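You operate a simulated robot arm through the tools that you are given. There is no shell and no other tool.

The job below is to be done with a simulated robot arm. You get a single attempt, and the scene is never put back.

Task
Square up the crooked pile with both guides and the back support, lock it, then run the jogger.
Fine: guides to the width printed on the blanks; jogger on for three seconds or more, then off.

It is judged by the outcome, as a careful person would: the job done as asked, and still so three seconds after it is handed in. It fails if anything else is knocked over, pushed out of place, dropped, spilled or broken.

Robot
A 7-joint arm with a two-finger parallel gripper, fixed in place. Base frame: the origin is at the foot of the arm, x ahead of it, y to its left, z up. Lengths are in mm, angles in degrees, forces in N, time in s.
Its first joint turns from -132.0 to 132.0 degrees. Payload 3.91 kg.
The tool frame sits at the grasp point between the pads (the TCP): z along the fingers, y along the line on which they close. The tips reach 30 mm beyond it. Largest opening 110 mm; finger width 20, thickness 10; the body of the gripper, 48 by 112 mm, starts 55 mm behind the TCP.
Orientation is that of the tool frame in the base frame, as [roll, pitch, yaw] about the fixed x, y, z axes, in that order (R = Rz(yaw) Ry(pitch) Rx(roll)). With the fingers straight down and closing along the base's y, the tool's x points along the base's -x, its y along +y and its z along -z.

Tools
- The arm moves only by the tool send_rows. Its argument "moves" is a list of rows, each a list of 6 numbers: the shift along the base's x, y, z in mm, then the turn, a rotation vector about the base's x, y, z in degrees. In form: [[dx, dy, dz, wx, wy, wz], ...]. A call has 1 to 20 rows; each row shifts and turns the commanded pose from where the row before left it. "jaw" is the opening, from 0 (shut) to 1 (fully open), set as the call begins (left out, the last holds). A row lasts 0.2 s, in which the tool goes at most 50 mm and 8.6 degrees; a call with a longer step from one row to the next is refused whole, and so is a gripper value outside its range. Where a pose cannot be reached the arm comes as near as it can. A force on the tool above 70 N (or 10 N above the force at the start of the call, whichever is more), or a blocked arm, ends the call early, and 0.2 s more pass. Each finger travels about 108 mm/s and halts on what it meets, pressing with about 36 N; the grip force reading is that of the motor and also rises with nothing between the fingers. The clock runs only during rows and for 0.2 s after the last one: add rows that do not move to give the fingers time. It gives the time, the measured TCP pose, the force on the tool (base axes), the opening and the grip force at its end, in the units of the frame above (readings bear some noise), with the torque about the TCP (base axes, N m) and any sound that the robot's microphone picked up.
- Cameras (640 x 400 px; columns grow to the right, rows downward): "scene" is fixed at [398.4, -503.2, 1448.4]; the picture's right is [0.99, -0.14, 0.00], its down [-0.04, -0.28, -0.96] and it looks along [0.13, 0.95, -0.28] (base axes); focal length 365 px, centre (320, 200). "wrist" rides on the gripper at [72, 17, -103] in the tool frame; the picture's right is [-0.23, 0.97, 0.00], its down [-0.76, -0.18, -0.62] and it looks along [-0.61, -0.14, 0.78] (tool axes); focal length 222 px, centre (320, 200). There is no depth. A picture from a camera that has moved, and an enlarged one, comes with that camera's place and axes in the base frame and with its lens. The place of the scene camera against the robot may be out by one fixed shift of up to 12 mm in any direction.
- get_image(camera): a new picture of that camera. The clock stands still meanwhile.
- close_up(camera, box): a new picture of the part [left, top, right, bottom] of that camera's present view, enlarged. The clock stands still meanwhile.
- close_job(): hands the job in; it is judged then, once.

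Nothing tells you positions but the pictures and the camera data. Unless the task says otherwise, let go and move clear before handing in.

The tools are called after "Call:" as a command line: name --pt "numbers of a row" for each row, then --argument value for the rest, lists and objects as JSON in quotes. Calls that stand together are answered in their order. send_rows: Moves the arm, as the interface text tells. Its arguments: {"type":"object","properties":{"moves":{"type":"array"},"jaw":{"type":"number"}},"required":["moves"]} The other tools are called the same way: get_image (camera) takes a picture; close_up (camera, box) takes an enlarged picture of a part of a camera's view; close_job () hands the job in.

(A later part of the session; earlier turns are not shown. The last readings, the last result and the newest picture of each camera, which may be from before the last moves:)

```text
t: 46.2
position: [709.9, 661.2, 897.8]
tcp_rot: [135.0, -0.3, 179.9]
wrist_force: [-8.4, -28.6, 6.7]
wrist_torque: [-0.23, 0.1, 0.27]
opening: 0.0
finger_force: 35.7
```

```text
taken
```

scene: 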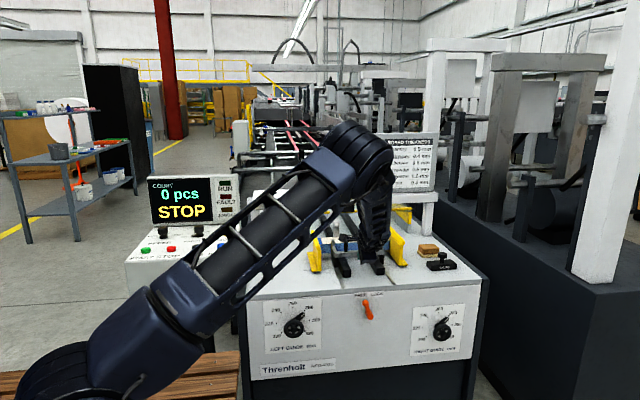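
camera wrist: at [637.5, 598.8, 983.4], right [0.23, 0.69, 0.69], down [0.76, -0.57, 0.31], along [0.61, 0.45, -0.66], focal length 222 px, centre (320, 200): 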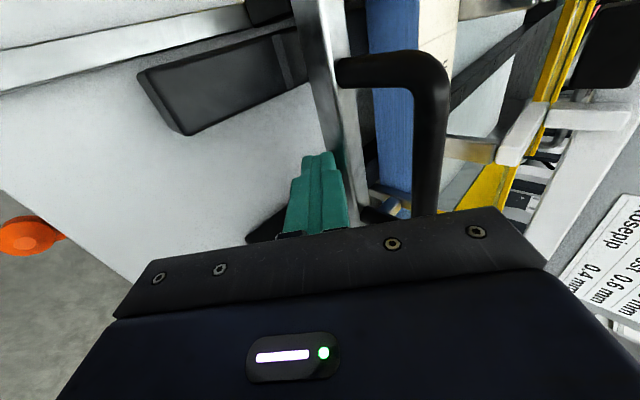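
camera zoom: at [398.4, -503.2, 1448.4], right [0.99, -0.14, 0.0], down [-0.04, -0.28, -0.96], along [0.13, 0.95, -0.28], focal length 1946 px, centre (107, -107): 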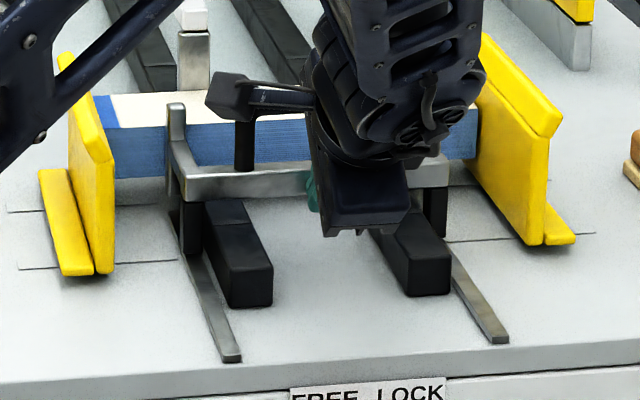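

That call was refused because one row was too long, and nothing moved. The pile is still held by the support, so I'll back off again with shorter steps.

Call:
send_rows --pt "0 0 0 0 0 0" --pt "0 -5 0 0 0 0" --pt "0 -15 0 0 0 0" --pt "0 -30 10 0 0 0" --pt "-15 -35 20 0 0 0" --pt "-25 -30 20 0 0 0" --pt "-25 -30 20 0 0 0" --pt "-25 -30 20 0 0 0" --pt "-25 -30 20 0 0 0" --pt "-25 -30 20 0 0 0" --pt "0 0 0 0 0 0"

Call:
get_image --camera "wrist"

Call:
get_image --camera "scene"

```text
t: 48.6
position: [569.4, 427.3, 1028.4]
tcp_rot: [135.0, -0.2, 179.9]
wrist_force: [-0.2, -0.5, -0.9]
wrist_torque: [-0.02, 0.0, 0.0]
opening: 0.0
finger_force: 36.1
```

```text
taken
camera wrist: at [497.2, 364.9, 1114.3], right [0.23, 0.69, 0.69], down [0.76, -0.57, 0.31], along [0.61, 0.45, -0.65], focal length 222 px, centre (320, 200)
```

wrist: 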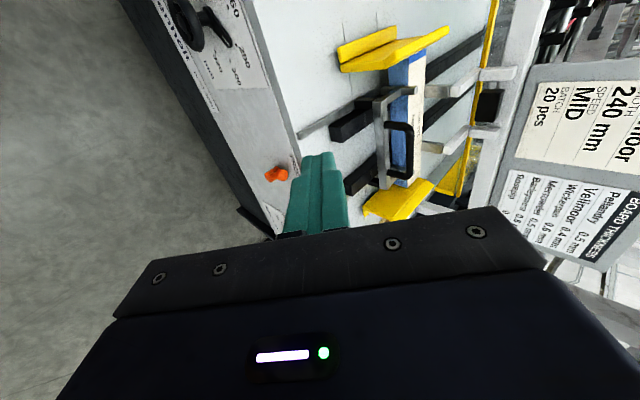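

```text
taken
```

scene: 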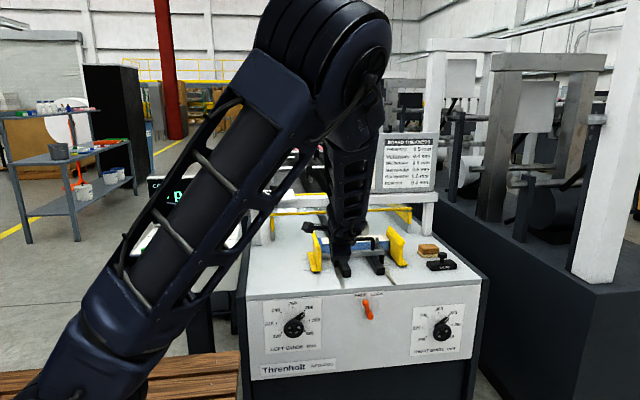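

Call:
close_up --camera "wrist" --box '[300, 20, 500, 220]'

Call:
close_up --camera "wrist" --box '[370, 40, 450, 110]'

Call:
close_up --camera "scene" --box '[300, 220, 420, 295]'

Call:
close_up --camera "scene" --box '[297, 303, 317, 315]'

Call:
close_up --camera "scene" --box '[430, 300, 465, 325]'

```text
2.00 times, centred on (400, 120) of wrist
camera zoom: at [497.2, 364.9, 1114.3], right [0.23, 0.69, 0.69], down [0.76, -0.57, 0.31], along [0.61, 0.45, -0.65], focal length 444 px, centre (160, 360)
```

zoom: 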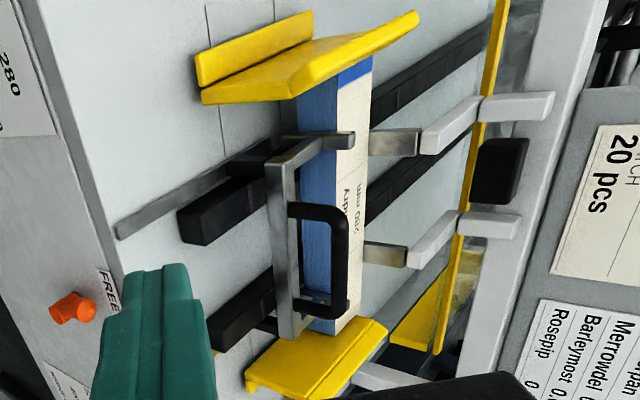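

```text
5.71 times, centred on (410, 75) of wrist
camera zoom: at [497.2, 364.9, 1114.3], right [0.23, 0.69, 0.69], down [0.76, -0.57, 0.31], along [0.61, 0.45, -0.65], focal length 1269 px, centre (-194, 914)
```

zoom: 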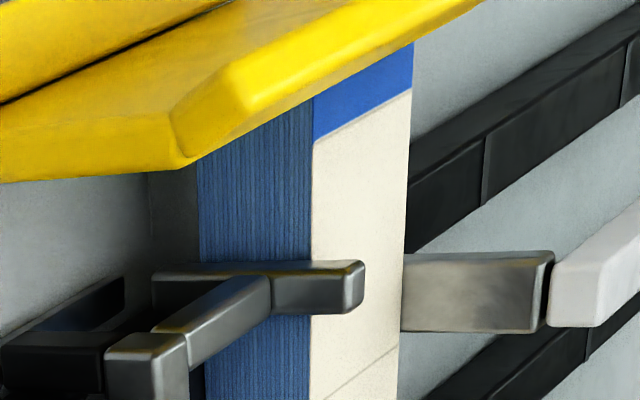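

```text
5.33 times, centred on (360, 258) of scene
camera zoom: at [398.4, -503.2, 1448.4], right [0.99, -0.14, 0.0], down [-0.04, -0.28, -0.96], along [0.13, 0.95, -0.28], focal length 1946 px, centre (107, -107)
```

zoom: 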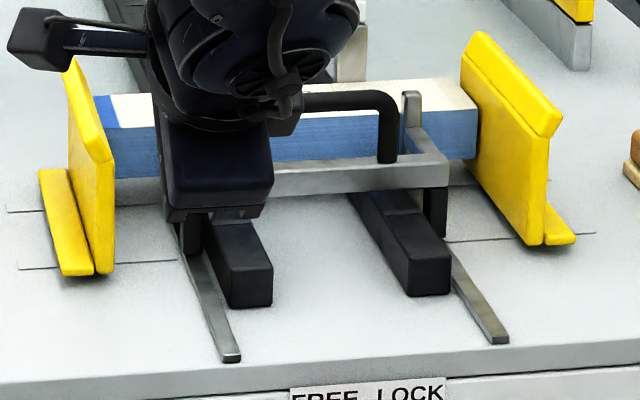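

```text
16.00 times, centred on (307, 309) of scene
camera zoom: at [398.4, -503.2, 1448.4], right [0.99, -0.14, 0.0], down [-0.04, -0.28, -0.96], along [0.13, 0.95, -0.28], focal length 5838 px, centre (528, -1544)
```

zoom: 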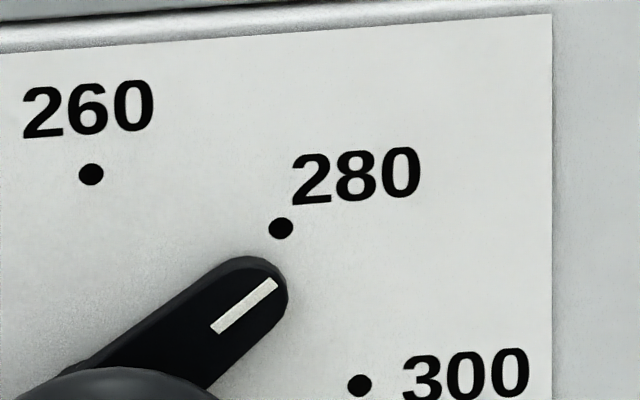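

```text
16.00 times, centred on (448, 312) of scene
camera zoom: at [398.4, -503.2, 1448.4], right [0.99, -0.14, 0.0], down [-0.04, -0.28, -0.96], along [0.13, 0.95, -0.28], focal length 5838 px, centre (-1720, -1600)
```

zoom: 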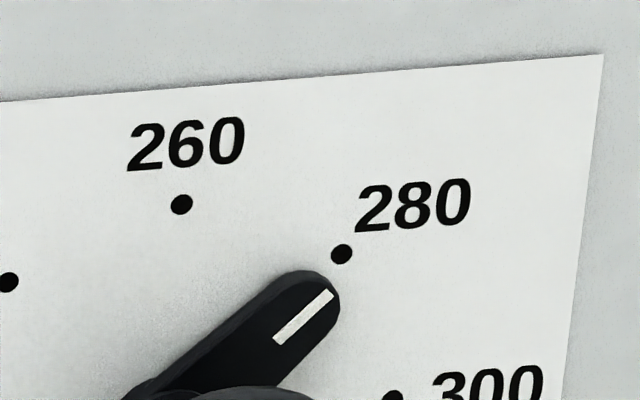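

The pile is square: both posts touch its front and the stops are behind it. The right dial reads 280, but the left still reads about 282.7, so I'll go back and trim the left wheel by roughly 6°.

Call:
send_rows --pt "-11.5 -4.7 -30.6 4.5 0 0" --pt "-11.5 -4.7 -30.6 4.5 0 0" --pt "-11.5 -4.7 -30.6 4.5 0 0" --pt "-11.5 -4.7 -30.6 4.5 0 0" --pt "-11.5 -4.7 -30.6 4.5 0 0" --pt "-11.5 -4.7 -30.6 4.5 0 0" --pt "-11.5 -4.7 -30.6 4.5 0 0" --pt "-11.5 -4.7 -30.6 4.5 0 0" --pt "-11.5 -4.7 -30.6 4.5 0 0" --pt "-11 -4.7 -30.6 4.5 0 0" --pt "0 0 0 0 0 0" --jaw 1

Call:
get_image --camera "wrist"

Call:
get_image --camera "scene"

```text
t: 51.0
position: [453.8, 380.2, 721.0]
tcp_rot: [90.1, -0.2, -180.0]
wrist_force: [0.4, 0.3, 0.4]
wrist_torque: [-0.03, 0.04, 0.0]
opening: 110.2
finger_force: 0.0
```

```text
taken
camera wrist: at [382.3, 275.8, 738.7], right [0.23, 0.0, 0.97], down [0.76, -0.62, -0.18], along [0.61, 0.78, -0.14], focal length 222 px, centre (320, 200)
```

wrist: 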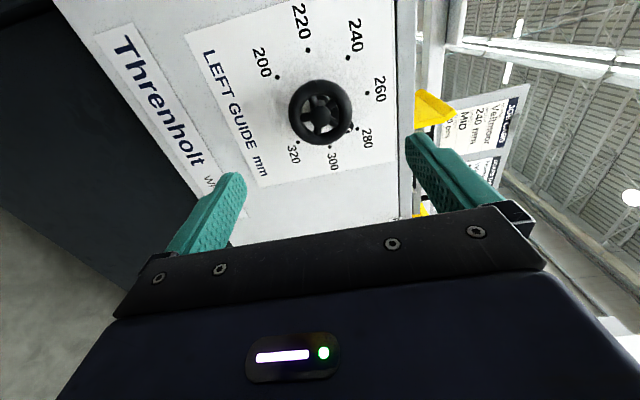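

```text
taken
```

scene: 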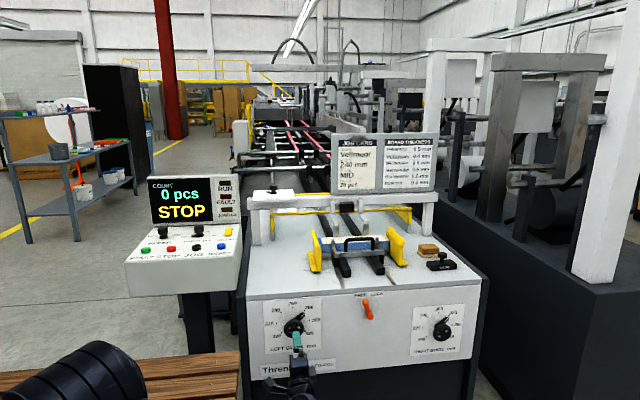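

The scene view is unobstructed now, so I'll check the pile and both dials.

Call:
close_up --camera "scene" --box '[300, 210, 420, 285]'

Call:
close_up --camera "scene" --box '[297, 303, 317, 315]'

Call:
close_up --camera "scene" --box '[430, 300, 465, 325]'

Call:
close_up --camera "wrist" --box '[270, 60, 390, 170]'

```text
5.33 times, centred on (360, 248) of scene
camera zoom: at [398.4, -503.2, 1448.4], right [0.99, -0.14, 0.0], down [-0.04, -0.28, -0.96], along [0.13, 0.95, -0.28], focal length 1946 px, centre (107, -53)
```

zoom: 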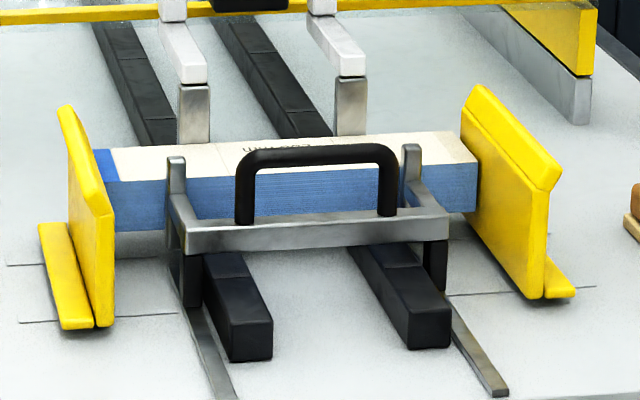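

```text
16.00 times, centred on (307, 309) of scene
camera zoom: at [398.4, -503.2, 1448.4], right [0.99, -0.14, 0.0], down [-0.04, -0.28, -0.96], along [0.13, 0.95, -0.28], focal length 5838 px, centre (528, -1544)
```

zoom: 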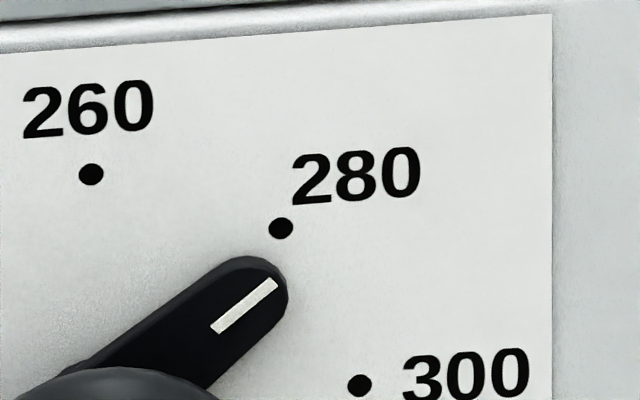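

```text
16.00 times, centred on (448, 312) of scene
camera zoom: at [398.4, -503.2, 1448.4], right [0.99, -0.14, 0.0], down [-0.04, -0.28, -0.96], along [0.13, 0.95, -0.28], focal length 5838 px, centre (-1720, -1600)
```

zoom: 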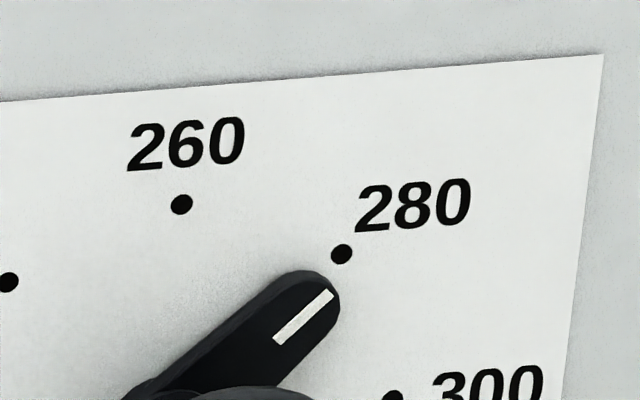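

```text
3.64 times, centred on (330, 115) of wrist
camera zoom: at [382.3, 275.8, 738.7], right [0.23, 0.0, 0.97], down [0.76, -0.62, -0.18], along [0.61, 0.78, -0.14], focal length 808 px, centre (284, 509)
```

zoom: 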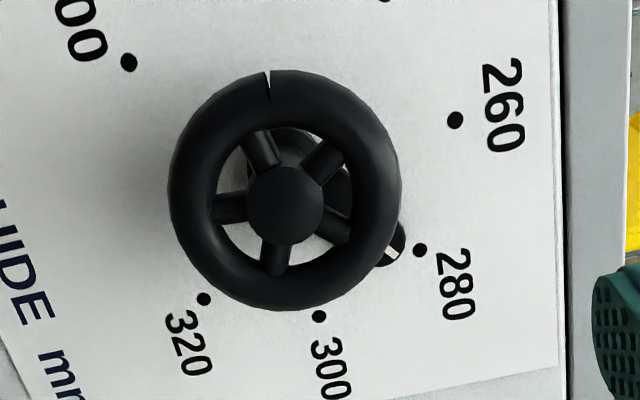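

The pile is square against the stops with both posts touching, but the left pointer is a little past 280 toward 300. I'll advance onto the left wheel again.

Call:
send_rows --pt "0.7 25 0 0 0 0" --pt "0 25 0 0 0 0" --pt "0 25 0 0 0 0" --pt "0 20 0 0 0 0" --pt "0 15 0 0 0 0" --pt "0 15 0 0 0 0" --pt "0 0 0 0 0 0"

Call:
close_up --camera "wrist" --box '[220, 80, 440, 240]'

Call:
get_image --camera "scene"

```text
t: 52.6
position: [456.3, 506.4, 720.8]
tcp_rot: [90.0, -0.1, -180.0]
wrist_force: [-0.2, 0.9, 0.5]
wrist_torque: [0.01, 0.04, 0.0]
opening: 109.8
finger_force: 0.1
```

```text
2.50 times, centred on (330, 160) of wrist
camera zoom: at [384.0, 401.2, 739.3], right [0.23, 0.0, 0.97], down [0.76, -0.62, -0.18], along [0.61, 0.78, -0.14], focal length 555 px, centre (295, 300)
```

zoom: 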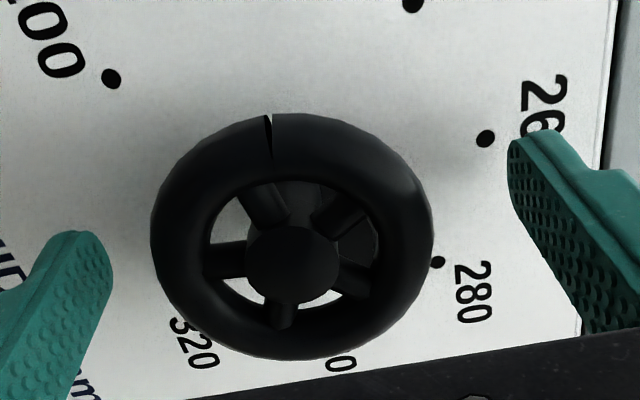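

```text
taken
```

scene: 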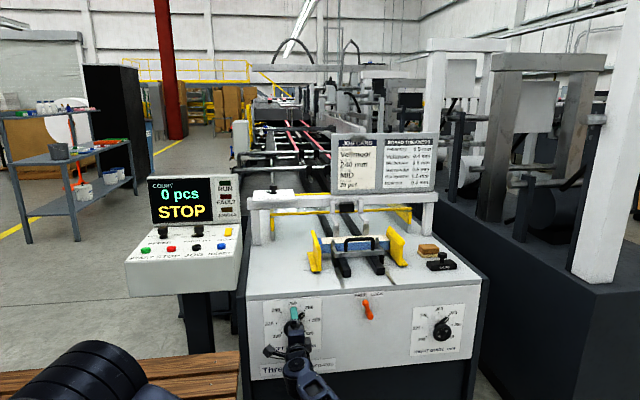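

Call:
send_rows --pt "0 0 0 0 0 0" --pt "0 0 0 0 0 0" --pt "0 0 0 0 0 0" --pt "0 0 0 0 0 0" --jaw 0

Call:
close_up --camera "scene" --box '[297, 303, 317, 315]'

```text
t: 53.6
position: [456.2, 504.6, 721.5]
tcp_rot: [90.0, -0.2, -180.0]
wrist_force: [0.6, 3.3, -6.9]
wrist_torque: [-0.05, 0.0, -0.28]
opening: 66.6
finger_force: 44.7
```

```text
16.00 times, centred on (307, 309) of scene
camera zoom: at [398.4, -503.2, 1448.4], right [0.99, -0.14, 0.0], down [-0.04, -0.28, -0.96], along [0.13, 0.95, -0.28], focal length 5838 px, centre (528, -1544)
```

zoom: 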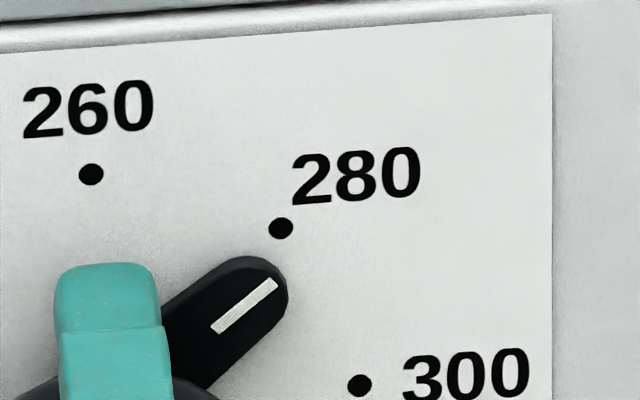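

Call:
send_rows --pt "0 0 0 0 -3 0" --pt "0 0 0 0 -2.5 0" --pt "0 0 0 0 0 0"

Call:
close_up --camera "scene" --box '[297, 303, 317, 315]'

Call:
close_up --camera "scene" --box '[430, 300, 465, 325]'

```text
t: 54.4
position: [456.4, 506.3, 720.1]
tcp_rot: [90.0, 5.3, 179.9]
wrist_force: [4.6, 9.1, -6.6]
wrist_torque: [0.43, 0.0, 0.0]
opening: 66.6
finger_force: 45.2
```

```text
16.00 times, centred on (307, 309) of scene
camera zoom: at [398.4, -503.2, 1448.4], right [0.99, -0.14, 0.0], down [-0.04, -0.28, -0.96], along [0.13, 0.95, -0.28], focal length 5838 px, centre (528, -1544)
```

zoom: 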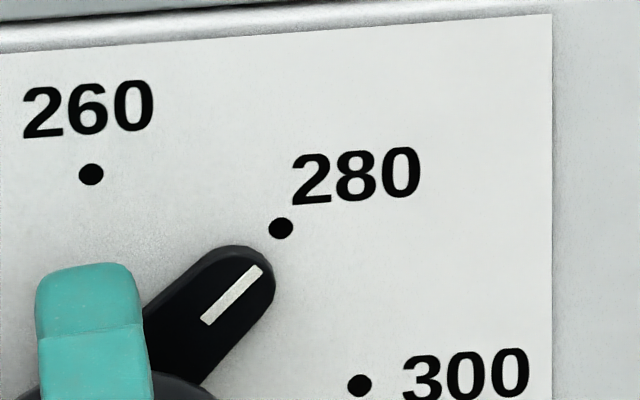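

```text
16.00 times, centred on (448, 312) of scene
camera zoom: at [398.4, -503.2, 1448.4], right [0.99, -0.14, 0.0], down [-0.04, -0.28, -0.96], along [0.13, 0.95, -0.28], focal length 5838 px, centre (-1720, -1600)
```

zoom: 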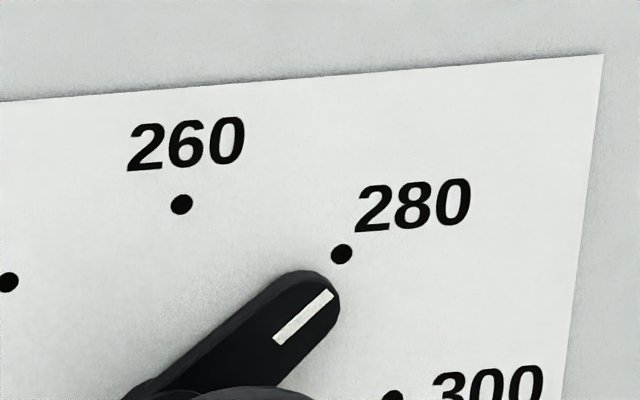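

Both pointers now read within about 0.5 mm of 280. I'll release the wheel, back off, and confirm they hold.

Call:
send_rows --pt "0 0 0 0 0 0" --pt "0 0 0 0 0 0" --pt "0 0 0 0 0 0" --pt "0 -15 0 0 0 0" --pt "0 -20 0 0 0 0" --pt "0 -30 0 0 0 0" --pt "0 -40 0 0 0 0" --pt "0 0 0 0 0 0" --jaw 1

Call:
close_up --camera "scene" --box '[297, 303, 317, 315]'

Call:
close_up --camera "scene" --box '[430, 300, 465, 325]'

Call:
close_up --camera "scene" --box '[300, 210, 420, 285]'

Call:
close_up --camera "scene" --box '[345, 285, 395, 325]'

```text
t: 56.2
position: [456.2, 399.4, 721.7]
tcp_rot: [90.0, 5.3, -179.9]
wrist_force: [-1.3, 0.3, -0.1]
wrist_torque: [0.0, 0.03, 0.02]
opening: 110.0
finger_force: 0.1
```

```text
16.00 times, centred on (307, 309) of scene
camera zoom: at [398.4, -503.2, 1448.4], right [0.99, -0.14, 0.0], down [-0.04, -0.28, -0.96], along [0.13, 0.95, -0.28], focal length 5838 px, centre (528, -1544)
```

zoom: 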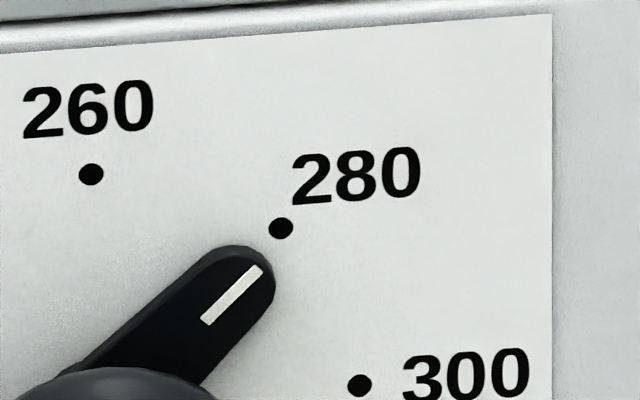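

```text
16.00 times, centred on (448, 312) of scene
camera zoom: at [398.4, -503.2, 1448.4], right [0.99, -0.14, 0.0], down [-0.04, -0.28, -0.96], along [0.13, 0.95, -0.28], focal length 5838 px, centre (-1720, -1600)
```

zoom: 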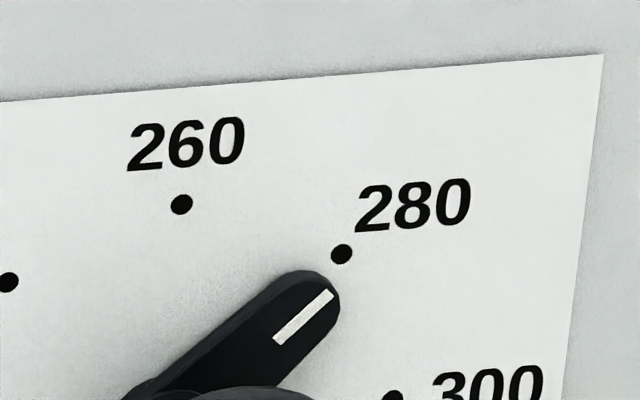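

```text
5.33 times, centred on (360, 248) of scene
camera zoom: at [398.4, -503.2, 1448.4], right [0.99, -0.14, 0.0], down [-0.04, -0.28, -0.96], along [0.13, 0.95, -0.28], focal length 1946 px, centre (107, -53)
```

zoom: 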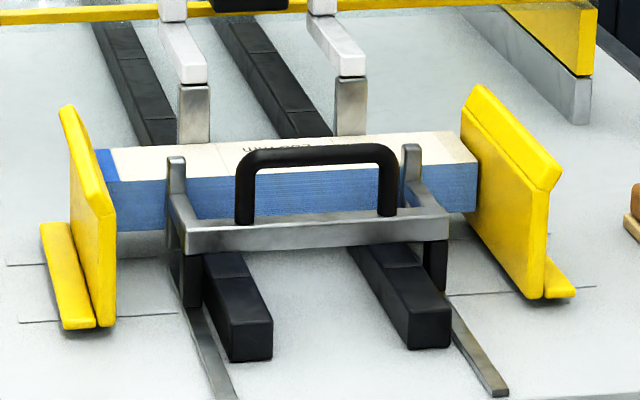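

```text
10.00 times, centred on (370, 305) of scene
camera zoom: at [398.4, -503.2, 1448.4], right [0.99, -0.14, 0.0], down [-0.04, -0.28, -0.96], along [0.13, 0.95, -0.28], focal length 3649 px, centre (-180, -850)
```

zoom: 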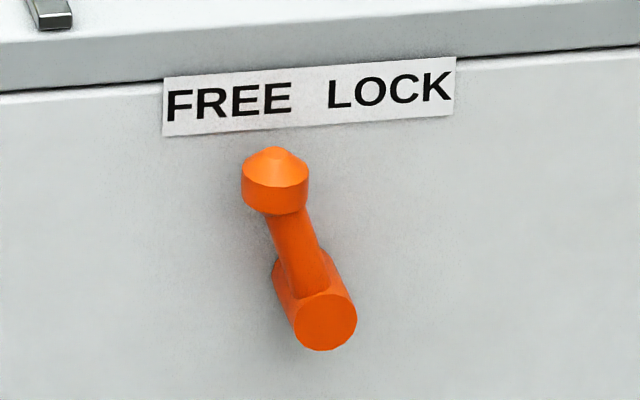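

Both dials hold at about 280 and the pile is square. Next is the lock lever: its pivot is near (711, 736) and its knob at (695, 525, 786). I'll come in with closed fingers just left of the knob.

Call:
send_rows --pt "35.5 0 10.8 0 5.5 0" --pt "35.5 0 10.8 0 0 0" --pt "35.5 0 10.8 0 0 0" --pt "35.5 0 10.8 0 0 0" --pt "35.5 10 10.8 0 0 0" --pt "33 10 10.8 0 0 0" --pt "0 10 0 0 0 0" --pt "0 0 0 0 0 0" --jaw 0

Call:
get_image --camera "wrist"

Call:
get_image --camera "scene"

```text
t: 58.0
position: [664.7, 429.7, 785.1]
tcp_rot: [90.0, -0.2, -180.0]
wrist_force: [-0.4, 0.4, 0.7]
wrist_torque: [-0.02, 0.02, 0.0]
opening: 0.0
finger_force: 36.2
```

```text
taken
camera wrist: at [594.2, 325.7, 803.9], right [0.23, 0.0, 0.97], down [0.76, -0.62, -0.18], along [0.61, 0.78, -0.14], focal length 222 px, centre (320, 200)
```

wrist: 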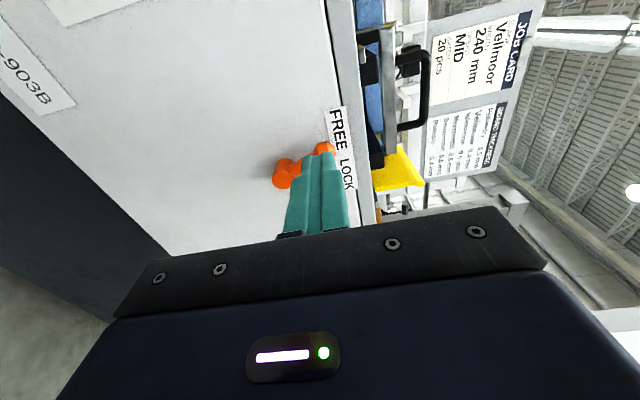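

```text
taken
```

scene: 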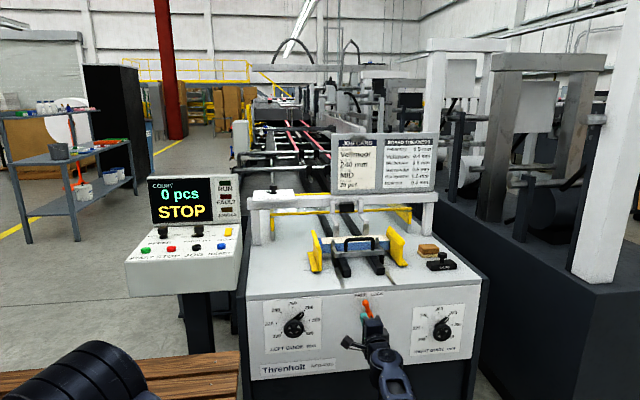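

Call:
close_up --camera "scene" --box '[340, 280, 400, 340]'

Call:
close_up --camera "wrist" --box '[250, 90, 380, 210]'

```text
6.67 times, centred on (370, 310) of scene
camera zoom: at [398.4, -503.2, 1448.4], right [0.99, -0.14, 0.0], down [-0.04, -0.28, -0.96], along [0.13, 0.95, -0.28], focal length 2433 px, centre (-13, -533)
```

zoom: 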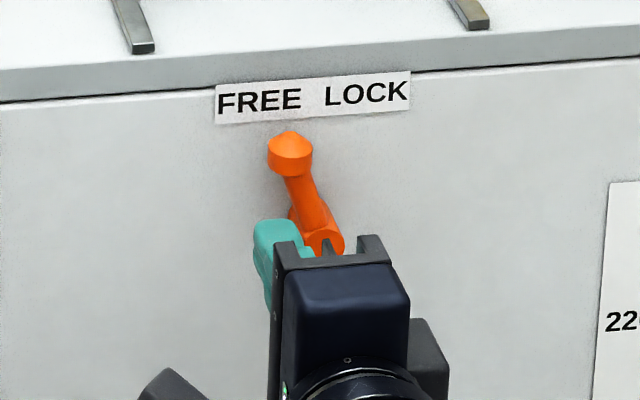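

```text
3.33 times, centred on (315, 150) of wrist
camera zoom: at [594.2, 325.7, 803.9], right [0.23, 0.0, 0.97], down [0.76, -0.62, -0.18], along [0.61, 0.78, -0.14], focal length 740 px, centre (337, 367)
```

zoom: 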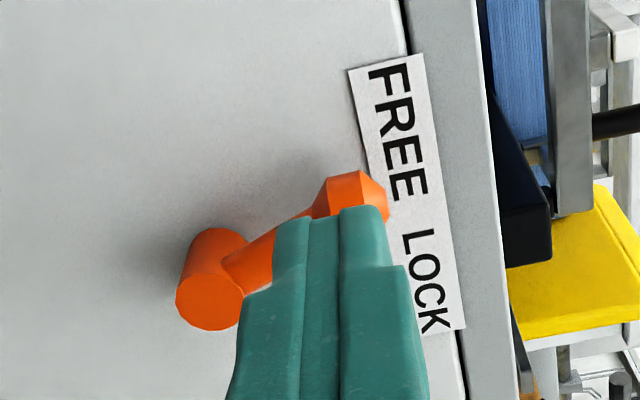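

The finger is about 8 mm left of the knob. I'll advance along the panel side and check before pushing.

Call:
send_rows --pt "-3 20 0 0 0 0" --pt "0 20 0 0 0 0" --pt "0 20 0 0 0 0" --pt "0 15 0 0 0 0" --pt "0 0 0 0 0 0"

Call:
close_up --camera "scene" --box '[340, 280, 400, 340]'

Call:
get_image --camera "wrist"

```text
t: 59.2
position: [662.1, 505.5, 787.7]
tcp_rot: [90.0, -0.3, 180.0]
wrist_force: [-0.1, -0.1, 0.4]
wrist_torque: [-0.02, 0.0, 0.02]
opening: 0.0
finger_force: 35.8
```

```text
6.67 times, centred on (370, 310) of scene
camera zoom: at [398.4, -503.2, 1448.4], right [0.99, -0.14, 0.0], down [-0.04, -0.28, -0.96], along [0.13, 0.95, -0.28], focal length 2433 px, centre (-13, -533)
```

zoom: 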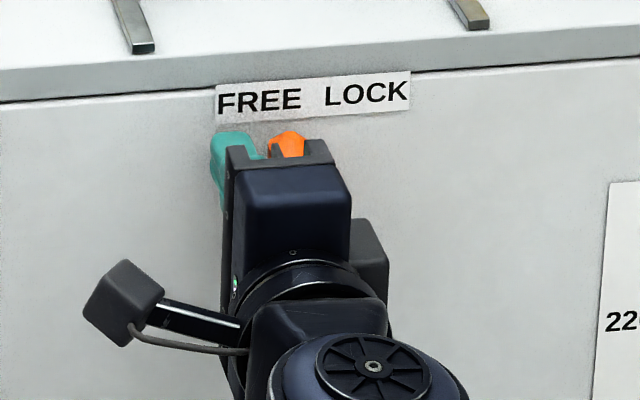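

```text
taken
camera wrist: at [591.1, 401.0, 804.3], right [0.23, 0.0, 0.97], down [0.76, -0.62, -0.18], along [0.61, 0.78, -0.14], focal length 222 px, centre (320, 200)
```

wrist: 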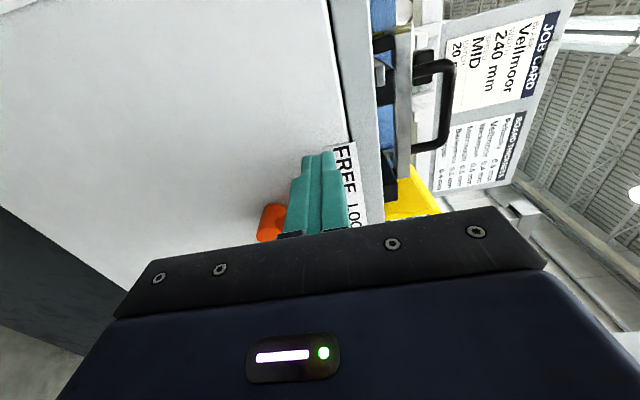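

The finger is beside the knob at its height. I'll push steadily to the right toward LOCK.

Call:
send_rows --pt "5 0 0 0 0 0" --pt "5 0 0 0 0 0" --pt "4 0 0 0 0 0" --pt "4 0 0 0 0 0" --pt "4 0 0 0 0 0" --pt "4 0 0 0 0 0" --pt "4 0 0 0 0 0" --pt "4 0 0 0 0 0" --pt "4 0 0 0 0 0"

Call:
close_up --camera "scene" --box '[340, 280, 400, 340]'

Call:
get_image --camera "wrist"

```text
t: 61.2
position: [701.4, 504.9, 786.2]
tcp_rot: [90.0, -0.2, -179.9]
wrist_force: [0.1, -1.1, -0.5]
wrist_torque: [0.03, -0.02, 0.01]
opening: 0.0
finger_force: 36.3
```

```text
6.67 times, centred on (370, 310) of scene
camera zoom: at [398.4, -503.2, 1448.4], right [0.99, -0.14, 0.0], down [-0.04, -0.28, -0.96], along [0.13, 0.95, -0.28], focal length 2433 px, centre (-13, -533)
```

zoom: 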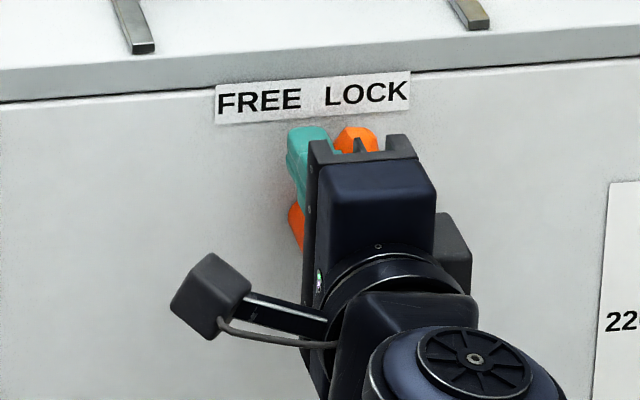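

```text
taken
camera wrist: at [629.4, 400.4, 804.2], right [0.23, 0.0, 0.97], down [0.76, -0.62, -0.18], along [0.61, 0.78, -0.14], focal length 222 px, centre (320, 200)
```

wrist: 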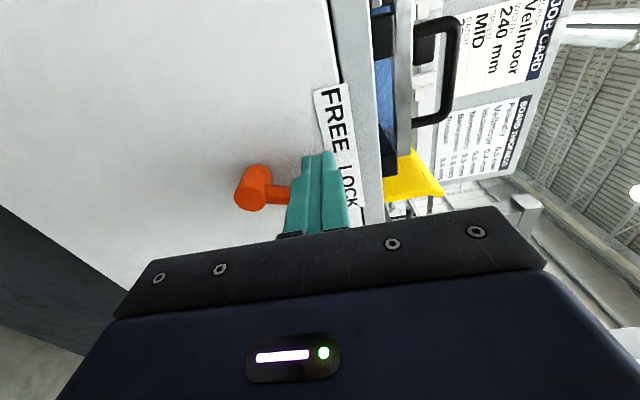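

The knob has swung ahead of the finger toward LOCK. I'll push on gently to make sure it reaches its end stop.

Call:
send_rows --pt "3 0 0 0 0 0" --pt "3 0 0 0 0 0" --pt "3 0 0 0 0 0" --pt "2 0 0 0 0 0" --pt "2 0 0 0 0 0" --pt "2 0 0 0 0 0"

Call:
close_up --camera "scene" --box '[340, 280, 400, 340]'

```text
t: 62.5
position: [706.6, 506.9, 785.4]
tcp_rot: [89.9, -0.2, -179.2]
wrist_force: [-15.7, -3.1, 3.1]
wrist_torque: [0.12, -0.03, 0.33]
opening: 0.0
finger_force: 36.3
stopped in row 6: the force on the tool passed its limit at 74 N (the readings are from after the stop); the commanded pose is now the measured one
```

```text
6.67 times, centred on (370, 310) of scene
camera zoom: at [398.4, -503.2, 1448.4], right [0.99, -0.14, 0.0], down [-0.04, -0.28, -0.96], along [0.13, 0.95, -0.28], focal length 2433 px, centre (-13, -533)
```

zoom: 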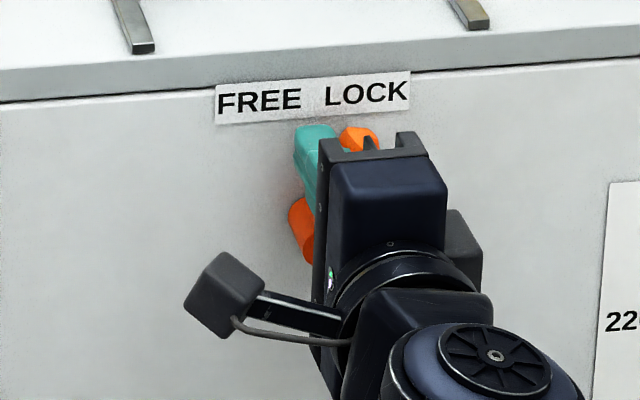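

The lever hit its end stop, so it is fully over. I'll back the finger off to the left, then retreat and check.

Call:
send_rows --pt "-5 0 0 0 0 0" --pt "-8 -10 0 0 0 0" --pt "0 -30 0 0 0 0" --pt "0 -40 0 0 0 0" --pt "0 -40 0 0 0 0" --pt "0 0 0 0 0 0"

Call:
close_up --camera "scene" --box '[340, 280, 400, 340]'

Call:
get_image --camera "wrist"

Call:
get_image --camera "scene"

```text
t: 63.9
position: [695.3, 385.9, 785.9]
tcp_rot: [89.8, -0.3, -179.4]
wrist_force: [-0.2, 0.6, -1.1]
wrist_torque: [-0.04, -0.01, 0.01]
opening: 0.1
finger_force: 35.9
```

```text
6.67 times, centred on (370, 310) of scene
camera zoom: at [398.4, -503.2, 1448.4], right [0.99, -0.14, 0.0], down [-0.04, -0.28, -0.96], along [0.13, 0.95, -0.28], focal length 2433 px, centre (-13, -533)
```

zoom: 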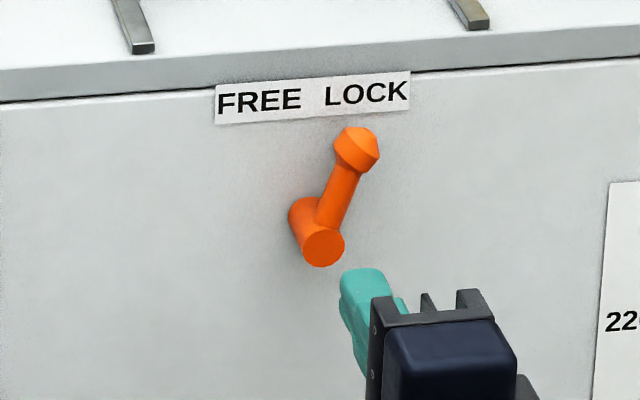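

```text
taken
camera wrist: at [624.3, 281.7, 804.3], right [0.23, 0.0, 0.97], down [0.77, -0.61, -0.18], along [0.6, 0.79, -0.14], focal length 222 px, centre (320, 200)
```

wrist: 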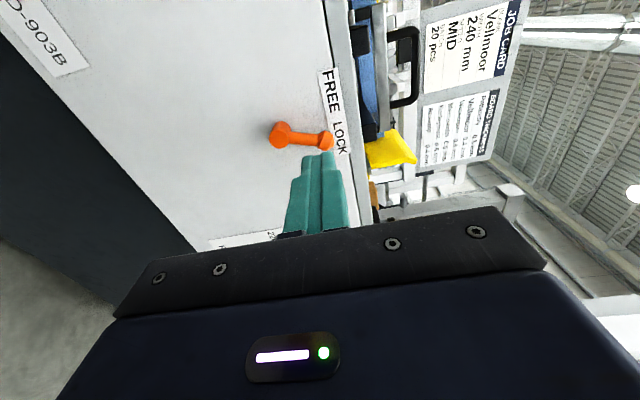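

```text
taken
```

scene: 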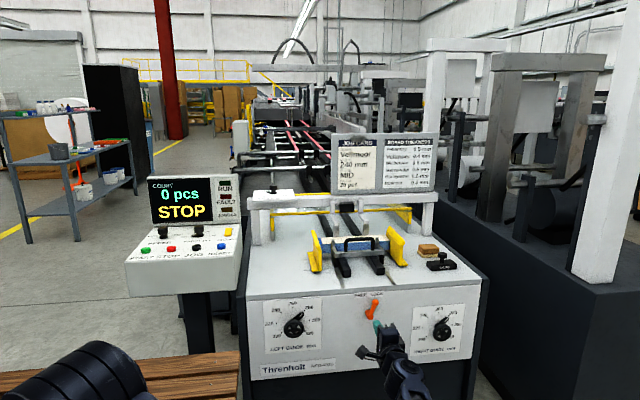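

The lever is now at LOCK. I'll recheck the pile and look at the console and its jogger switch.

Call:
close_up --camera "scene" --box '[300, 210, 420, 285]'

Call:
close_up --camera "scene" --box '[205, 215, 250, 250]'

Call:
close_up --camera "scene" --box '[120, 170, 250, 300]'

```text
5.33 times, centred on (360, 248) of scene
camera zoom: at [398.4, -503.2, 1448.4], right [0.99, -0.14, 0.0], down [-0.04, -0.28, -0.96], along [0.13, 0.95, -0.28], focal length 1946 px, centre (107, -53)
```

zoom: 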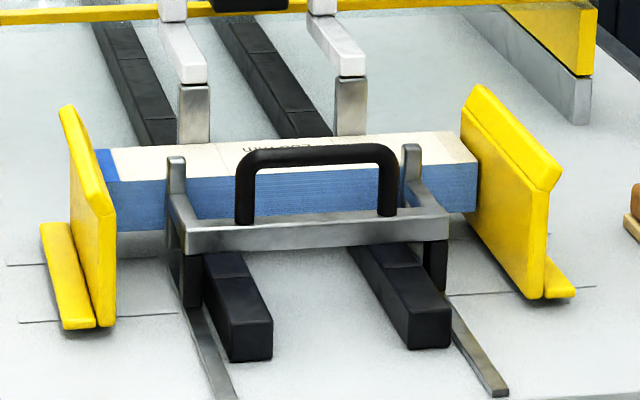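

```text
11.43 times, centred on (228, 232) of scene
camera zoom: at [398.4, -503.2, 1448.4], right [0.99, -0.14, 0.0], down [-0.04, -0.28, -0.96], along [0.13, 0.95, -0.28], focal length 4170 px, centre (1377, -171)
```

zoom: 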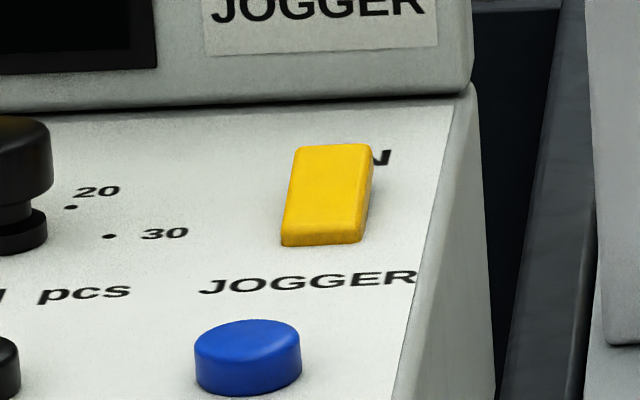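

```text
3.08 times, centred on (185, 235) of scene
camera zoom: at [398.4, -503.2, 1448.4], right [0.99, -0.14, 0.0], down [-0.04, -0.28, -0.96], along [0.13, 0.95, -0.28], focal length 1123 px, centre (735, 92)
```

zoom: 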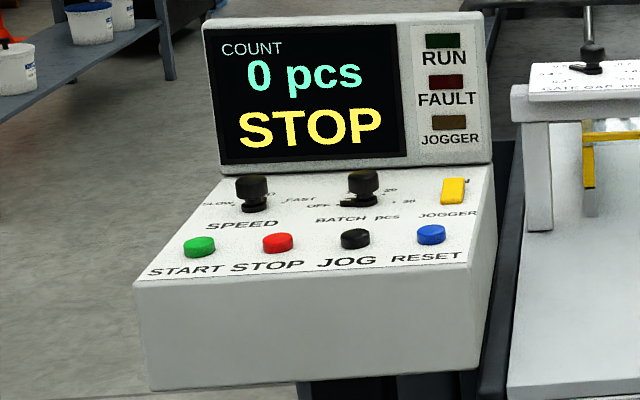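

The pile is square and locked. The jogger is a yellow rocker at the upper right of the console's sloped face, and "ON" is marked at its far end, which currently sits raised (off). I'll lift clear and turn the tool down to look at the console.

Call:
send_rows --pt "-5 -10 30 0 0 0" --pt "-10 -5 35 -7.5 0 0" --pt "-10 0 35 -7.5 0 0" --pt "-10 0 35 -7.5 0 0" --pt "-10 0 35 -7.5 0 0" --pt "-10 0 35 -7.5 0 0" --pt "-10 0 35 -7.5 0 0" --pt "-10 0 35 -7.5 0 0" --pt "-10 0 35 -7.5 0 0" --pt "-10 0 35 -7.5 0 0" --pt "-10 0 35 -7.5 0 0" --pt "-10 0 20 -7.5 0 0" --pt "0 0 0 -7.5 0 0" --pt "0 0 0 0 0 0"

Call:
get_image --camera "scene"

Call:
get_image --camera "wrist"

```text
t: 66.8
position: [580.3, 371.4, 1184.9]
tcp_rot: [-179.9, -0.6, 179.7]
wrist_force: [0.1, -0.3, -0.8]
wrist_torque: [-0.01, 0.02, -0.02]
opening: 0.0
finger_force: 35.8
```

```text
taken
```

scene: 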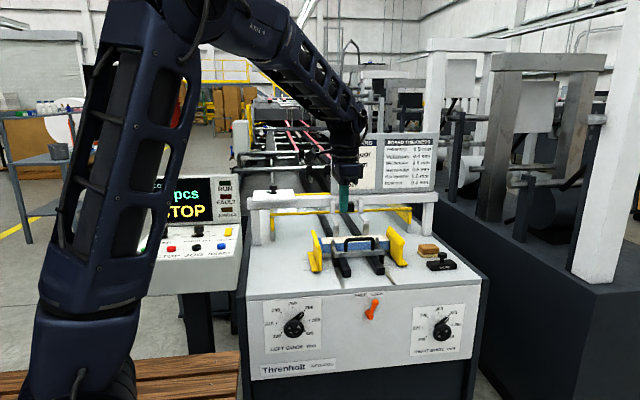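

```text
taken
camera wrist: at [509.5, 387.5, 1290.3], right [0.23, 0.97, 0.0], down [0.77, -0.18, 0.62], along [0.6, -0.15, -0.79], focal length 222 px, centre (320, 200)
```

wrist: 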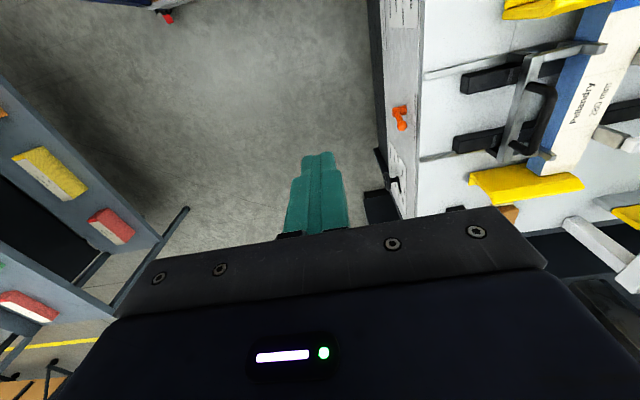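

I'm back in the roomy overhead posture. I'll swing toward the console and turn the camera to face it.

Call:
send_rows --pt "-26 10 2 0 0 8.2" --pt "-26 10 2 0 0 8.2" --pt "-26 10 2 0 0 8.2" --pt "-26 10 2 0 0 8.2" --pt "-26 10 2 0 0 8.2" --pt "-26 10 2 0 0 8.2" --pt "-26 10 2 0 0 8.2" --pt "-26 10 2 0 0 8.2" --pt "-26 10 2 0 0 8.2" --pt "-26 10 0 0 0 8.2" --pt "-26 10 0 0 0 8" --pt "0 0 0 0 0 0"

Call:
get_image --camera "wrist"

Call:
get_image --camera "scene"

```text
t: 69.5
position: [294.1, 480.8, 1202.6]
tcp_rot: [-180.0, -0.6, -90.2]
wrist_force: [-0.7, -0.5, -0.5]
wrist_torque: [-0.01, 0.03, 0.01]
opening: 0.0
finger_force: 35.5
```

```text
taken
camera wrist: at [277.8, 409.3, 1308.3], right [-0.97, 0.23, 0.0], down [0.18, 0.77, 0.62], along [0.14, 0.6, -0.79], focal length 222 px, centre (320, 200)
```

wrist: 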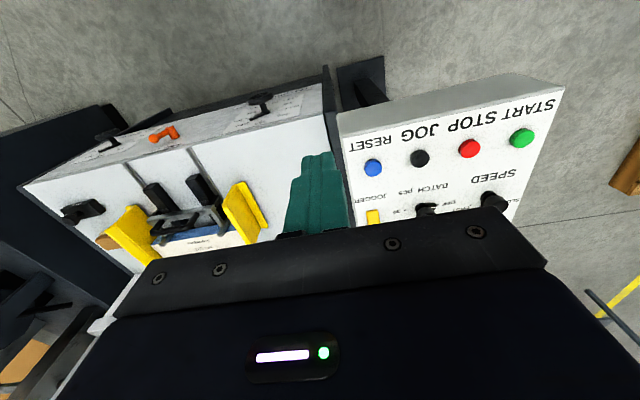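

```text
taken
```

scene: 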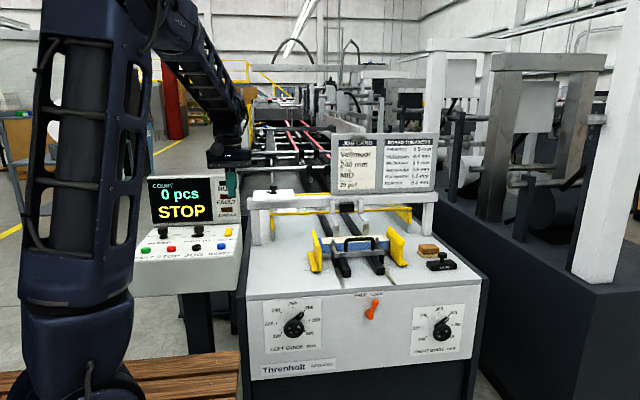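

I can see the console buttons, but the jogger sits at the edge of view behind the gripper. I'll move forward a bit to see it properly.

Call:
send_rows --pt "-5 20 5 0 0.6 0" --pt "-5 20 5 0 0 0" --pt "-5 20 5 0 0 0" --pt "-5 20 5 0 0 0" --pt "-5 20 5 0 0 0" --pt "0 0 0 0 0 0"

Call:
get_image --camera "wrist"

Call:
close_up --camera "wrist" --box '[340, 80, 440, 200]'

```text
t: 70.8
position: [270.9, 581.6, 1228.9]
tcp_rot: [179.4, -0.6, -90.2]
wrist_force: [-0.2, -0.1, 0.0]
wrist_torque: [-0.03, -0.01, -0.01]
opening: 0.0
finger_force: 35.9
```

```text
taken
camera wrist: at [253.6, 509.0, 1333.6], right [-0.97, 0.23, 0.01], down [0.19, 0.77, 0.61], along [0.14, 0.6, -0.79], focal length 222 px, centre (320, 200)
```

wrist: 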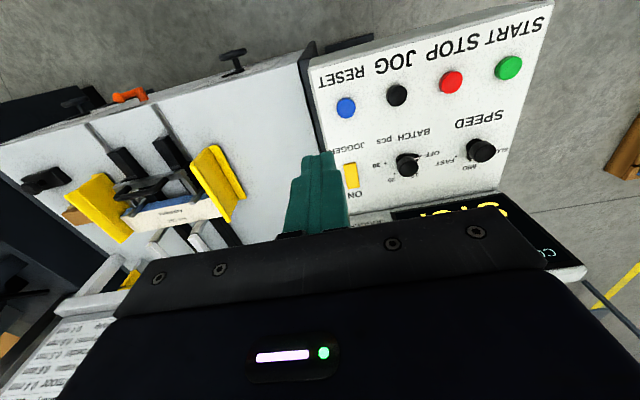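

```text
3.33 times, centred on (390, 140) of wrist
camera zoom: at [253.6, 509.0, 1333.6], right [-0.97, 0.23, 0.01], down [0.19, 0.77, 0.61], along [0.14, 0.6, -0.79], focal length 740 px, centre (87, 400)
```

zoom: 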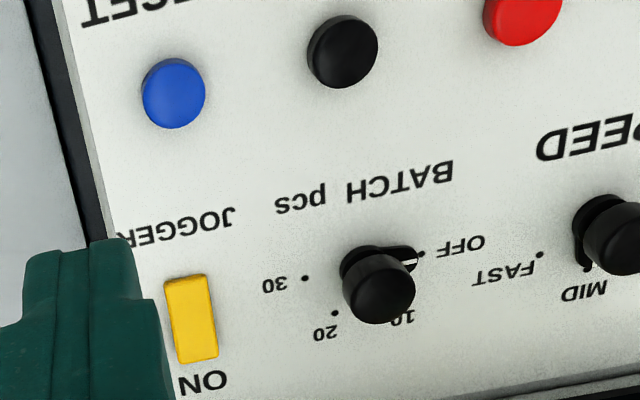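

I've triangulated the rocker centre at about (245, 737, 978), with its ON end at y≈755. The console top is nearly level and the display stands behind y≈830. I'll move above the ON end.

Call:
send_rows --pt "-5.3 34.5 -15 0 0 0" --pt "-5.3 34.5 -15 0 0 0" --pt "-5.3 34.5 -15 0 0 0" --pt "-5.3 34.5 -15 0 0 0" --pt "-5.3 34.5 -15 0 0 0" --pt "0 0 -23 0 0 0" --pt "0 0 -23 0 0 0" --pt "0 0 -23 0 0 0" --pt "0 0 0 0 0 0"

Call:
get_image --camera "wrist"

Call:
get_image --camera "scene"

```text
t: 72.8
position: [243.0, 754.0, 1083.3]
tcp_rot: [179.4, -0.6, -90.2]
wrist_force: [0.4, 0.3, 0.1]
wrist_torque: [0.0, -0.01, 0.01]
opening: 0.0
finger_force: 36.3
```

```text
taken
camera wrist: at [227.5, 681.5, 1188.8], right [-0.97, 0.23, 0.01], down [0.19, 0.77, 0.61], along [0.14, 0.6, -0.79], focal length 222 px, centre (320, 200)
```

wrist: 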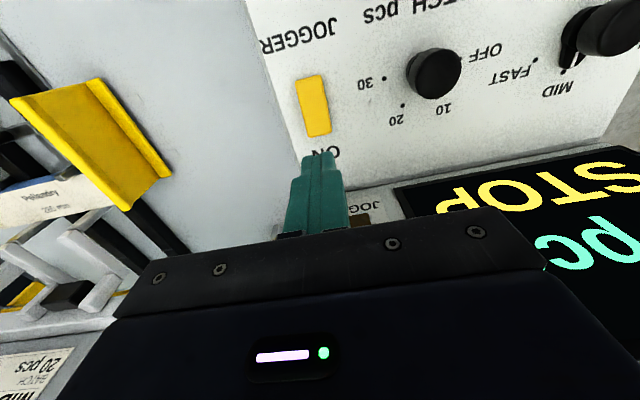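

```text
taken
```

scene: 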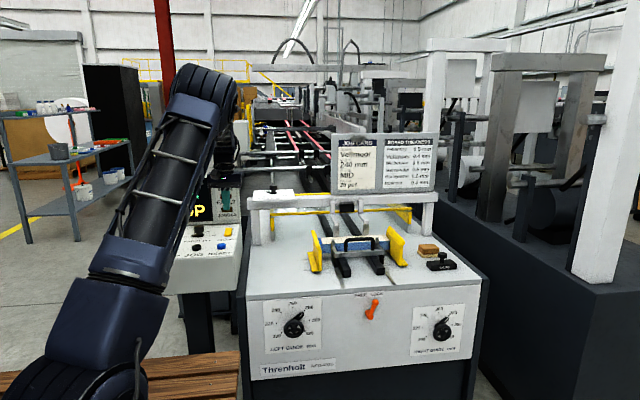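

Call:
close_up --camera "wrist" --box '[270, 50, 370, 200]'

Call:
close_up --camera "scene" --box '[195, 165, 255, 265]'

```text
2.67 times, centred on (320, 125) of wrist
camera zoom: at [227.5, 681.5, 1188.8], right [-0.97, 0.23, 0.01], down [0.19, 0.77, 0.61], along [0.14, 0.6, -0.79], focal length 592 px, centre (320, 400)
```

zoom: 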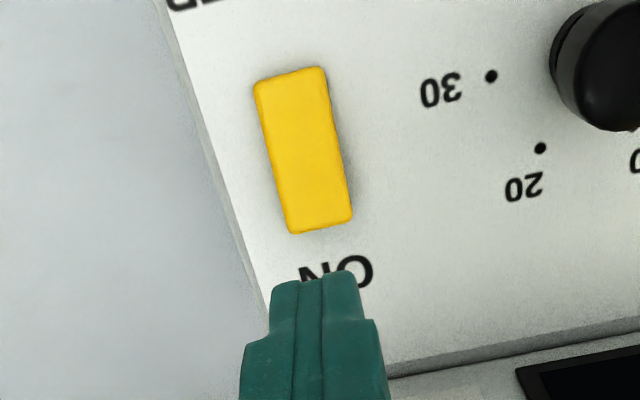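

```text
4.00 times, centred on (225, 215) of scene
camera zoom: at [398.4, -503.2, 1448.4], right [0.99, -0.14, 0.0], down [-0.04, -0.28, -0.96], along [0.13, 0.95, -0.28], focal length 1460 px, centre (700, 140)
```

zoom: 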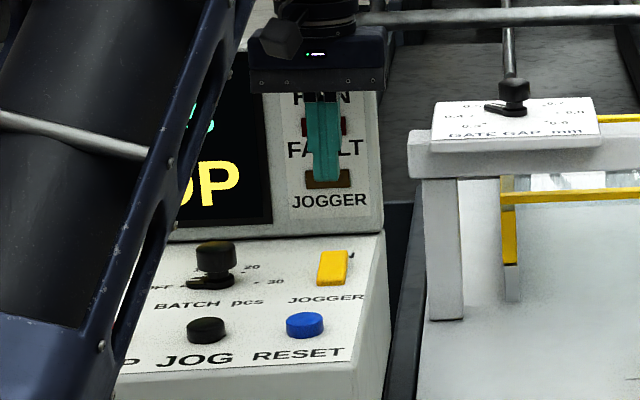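

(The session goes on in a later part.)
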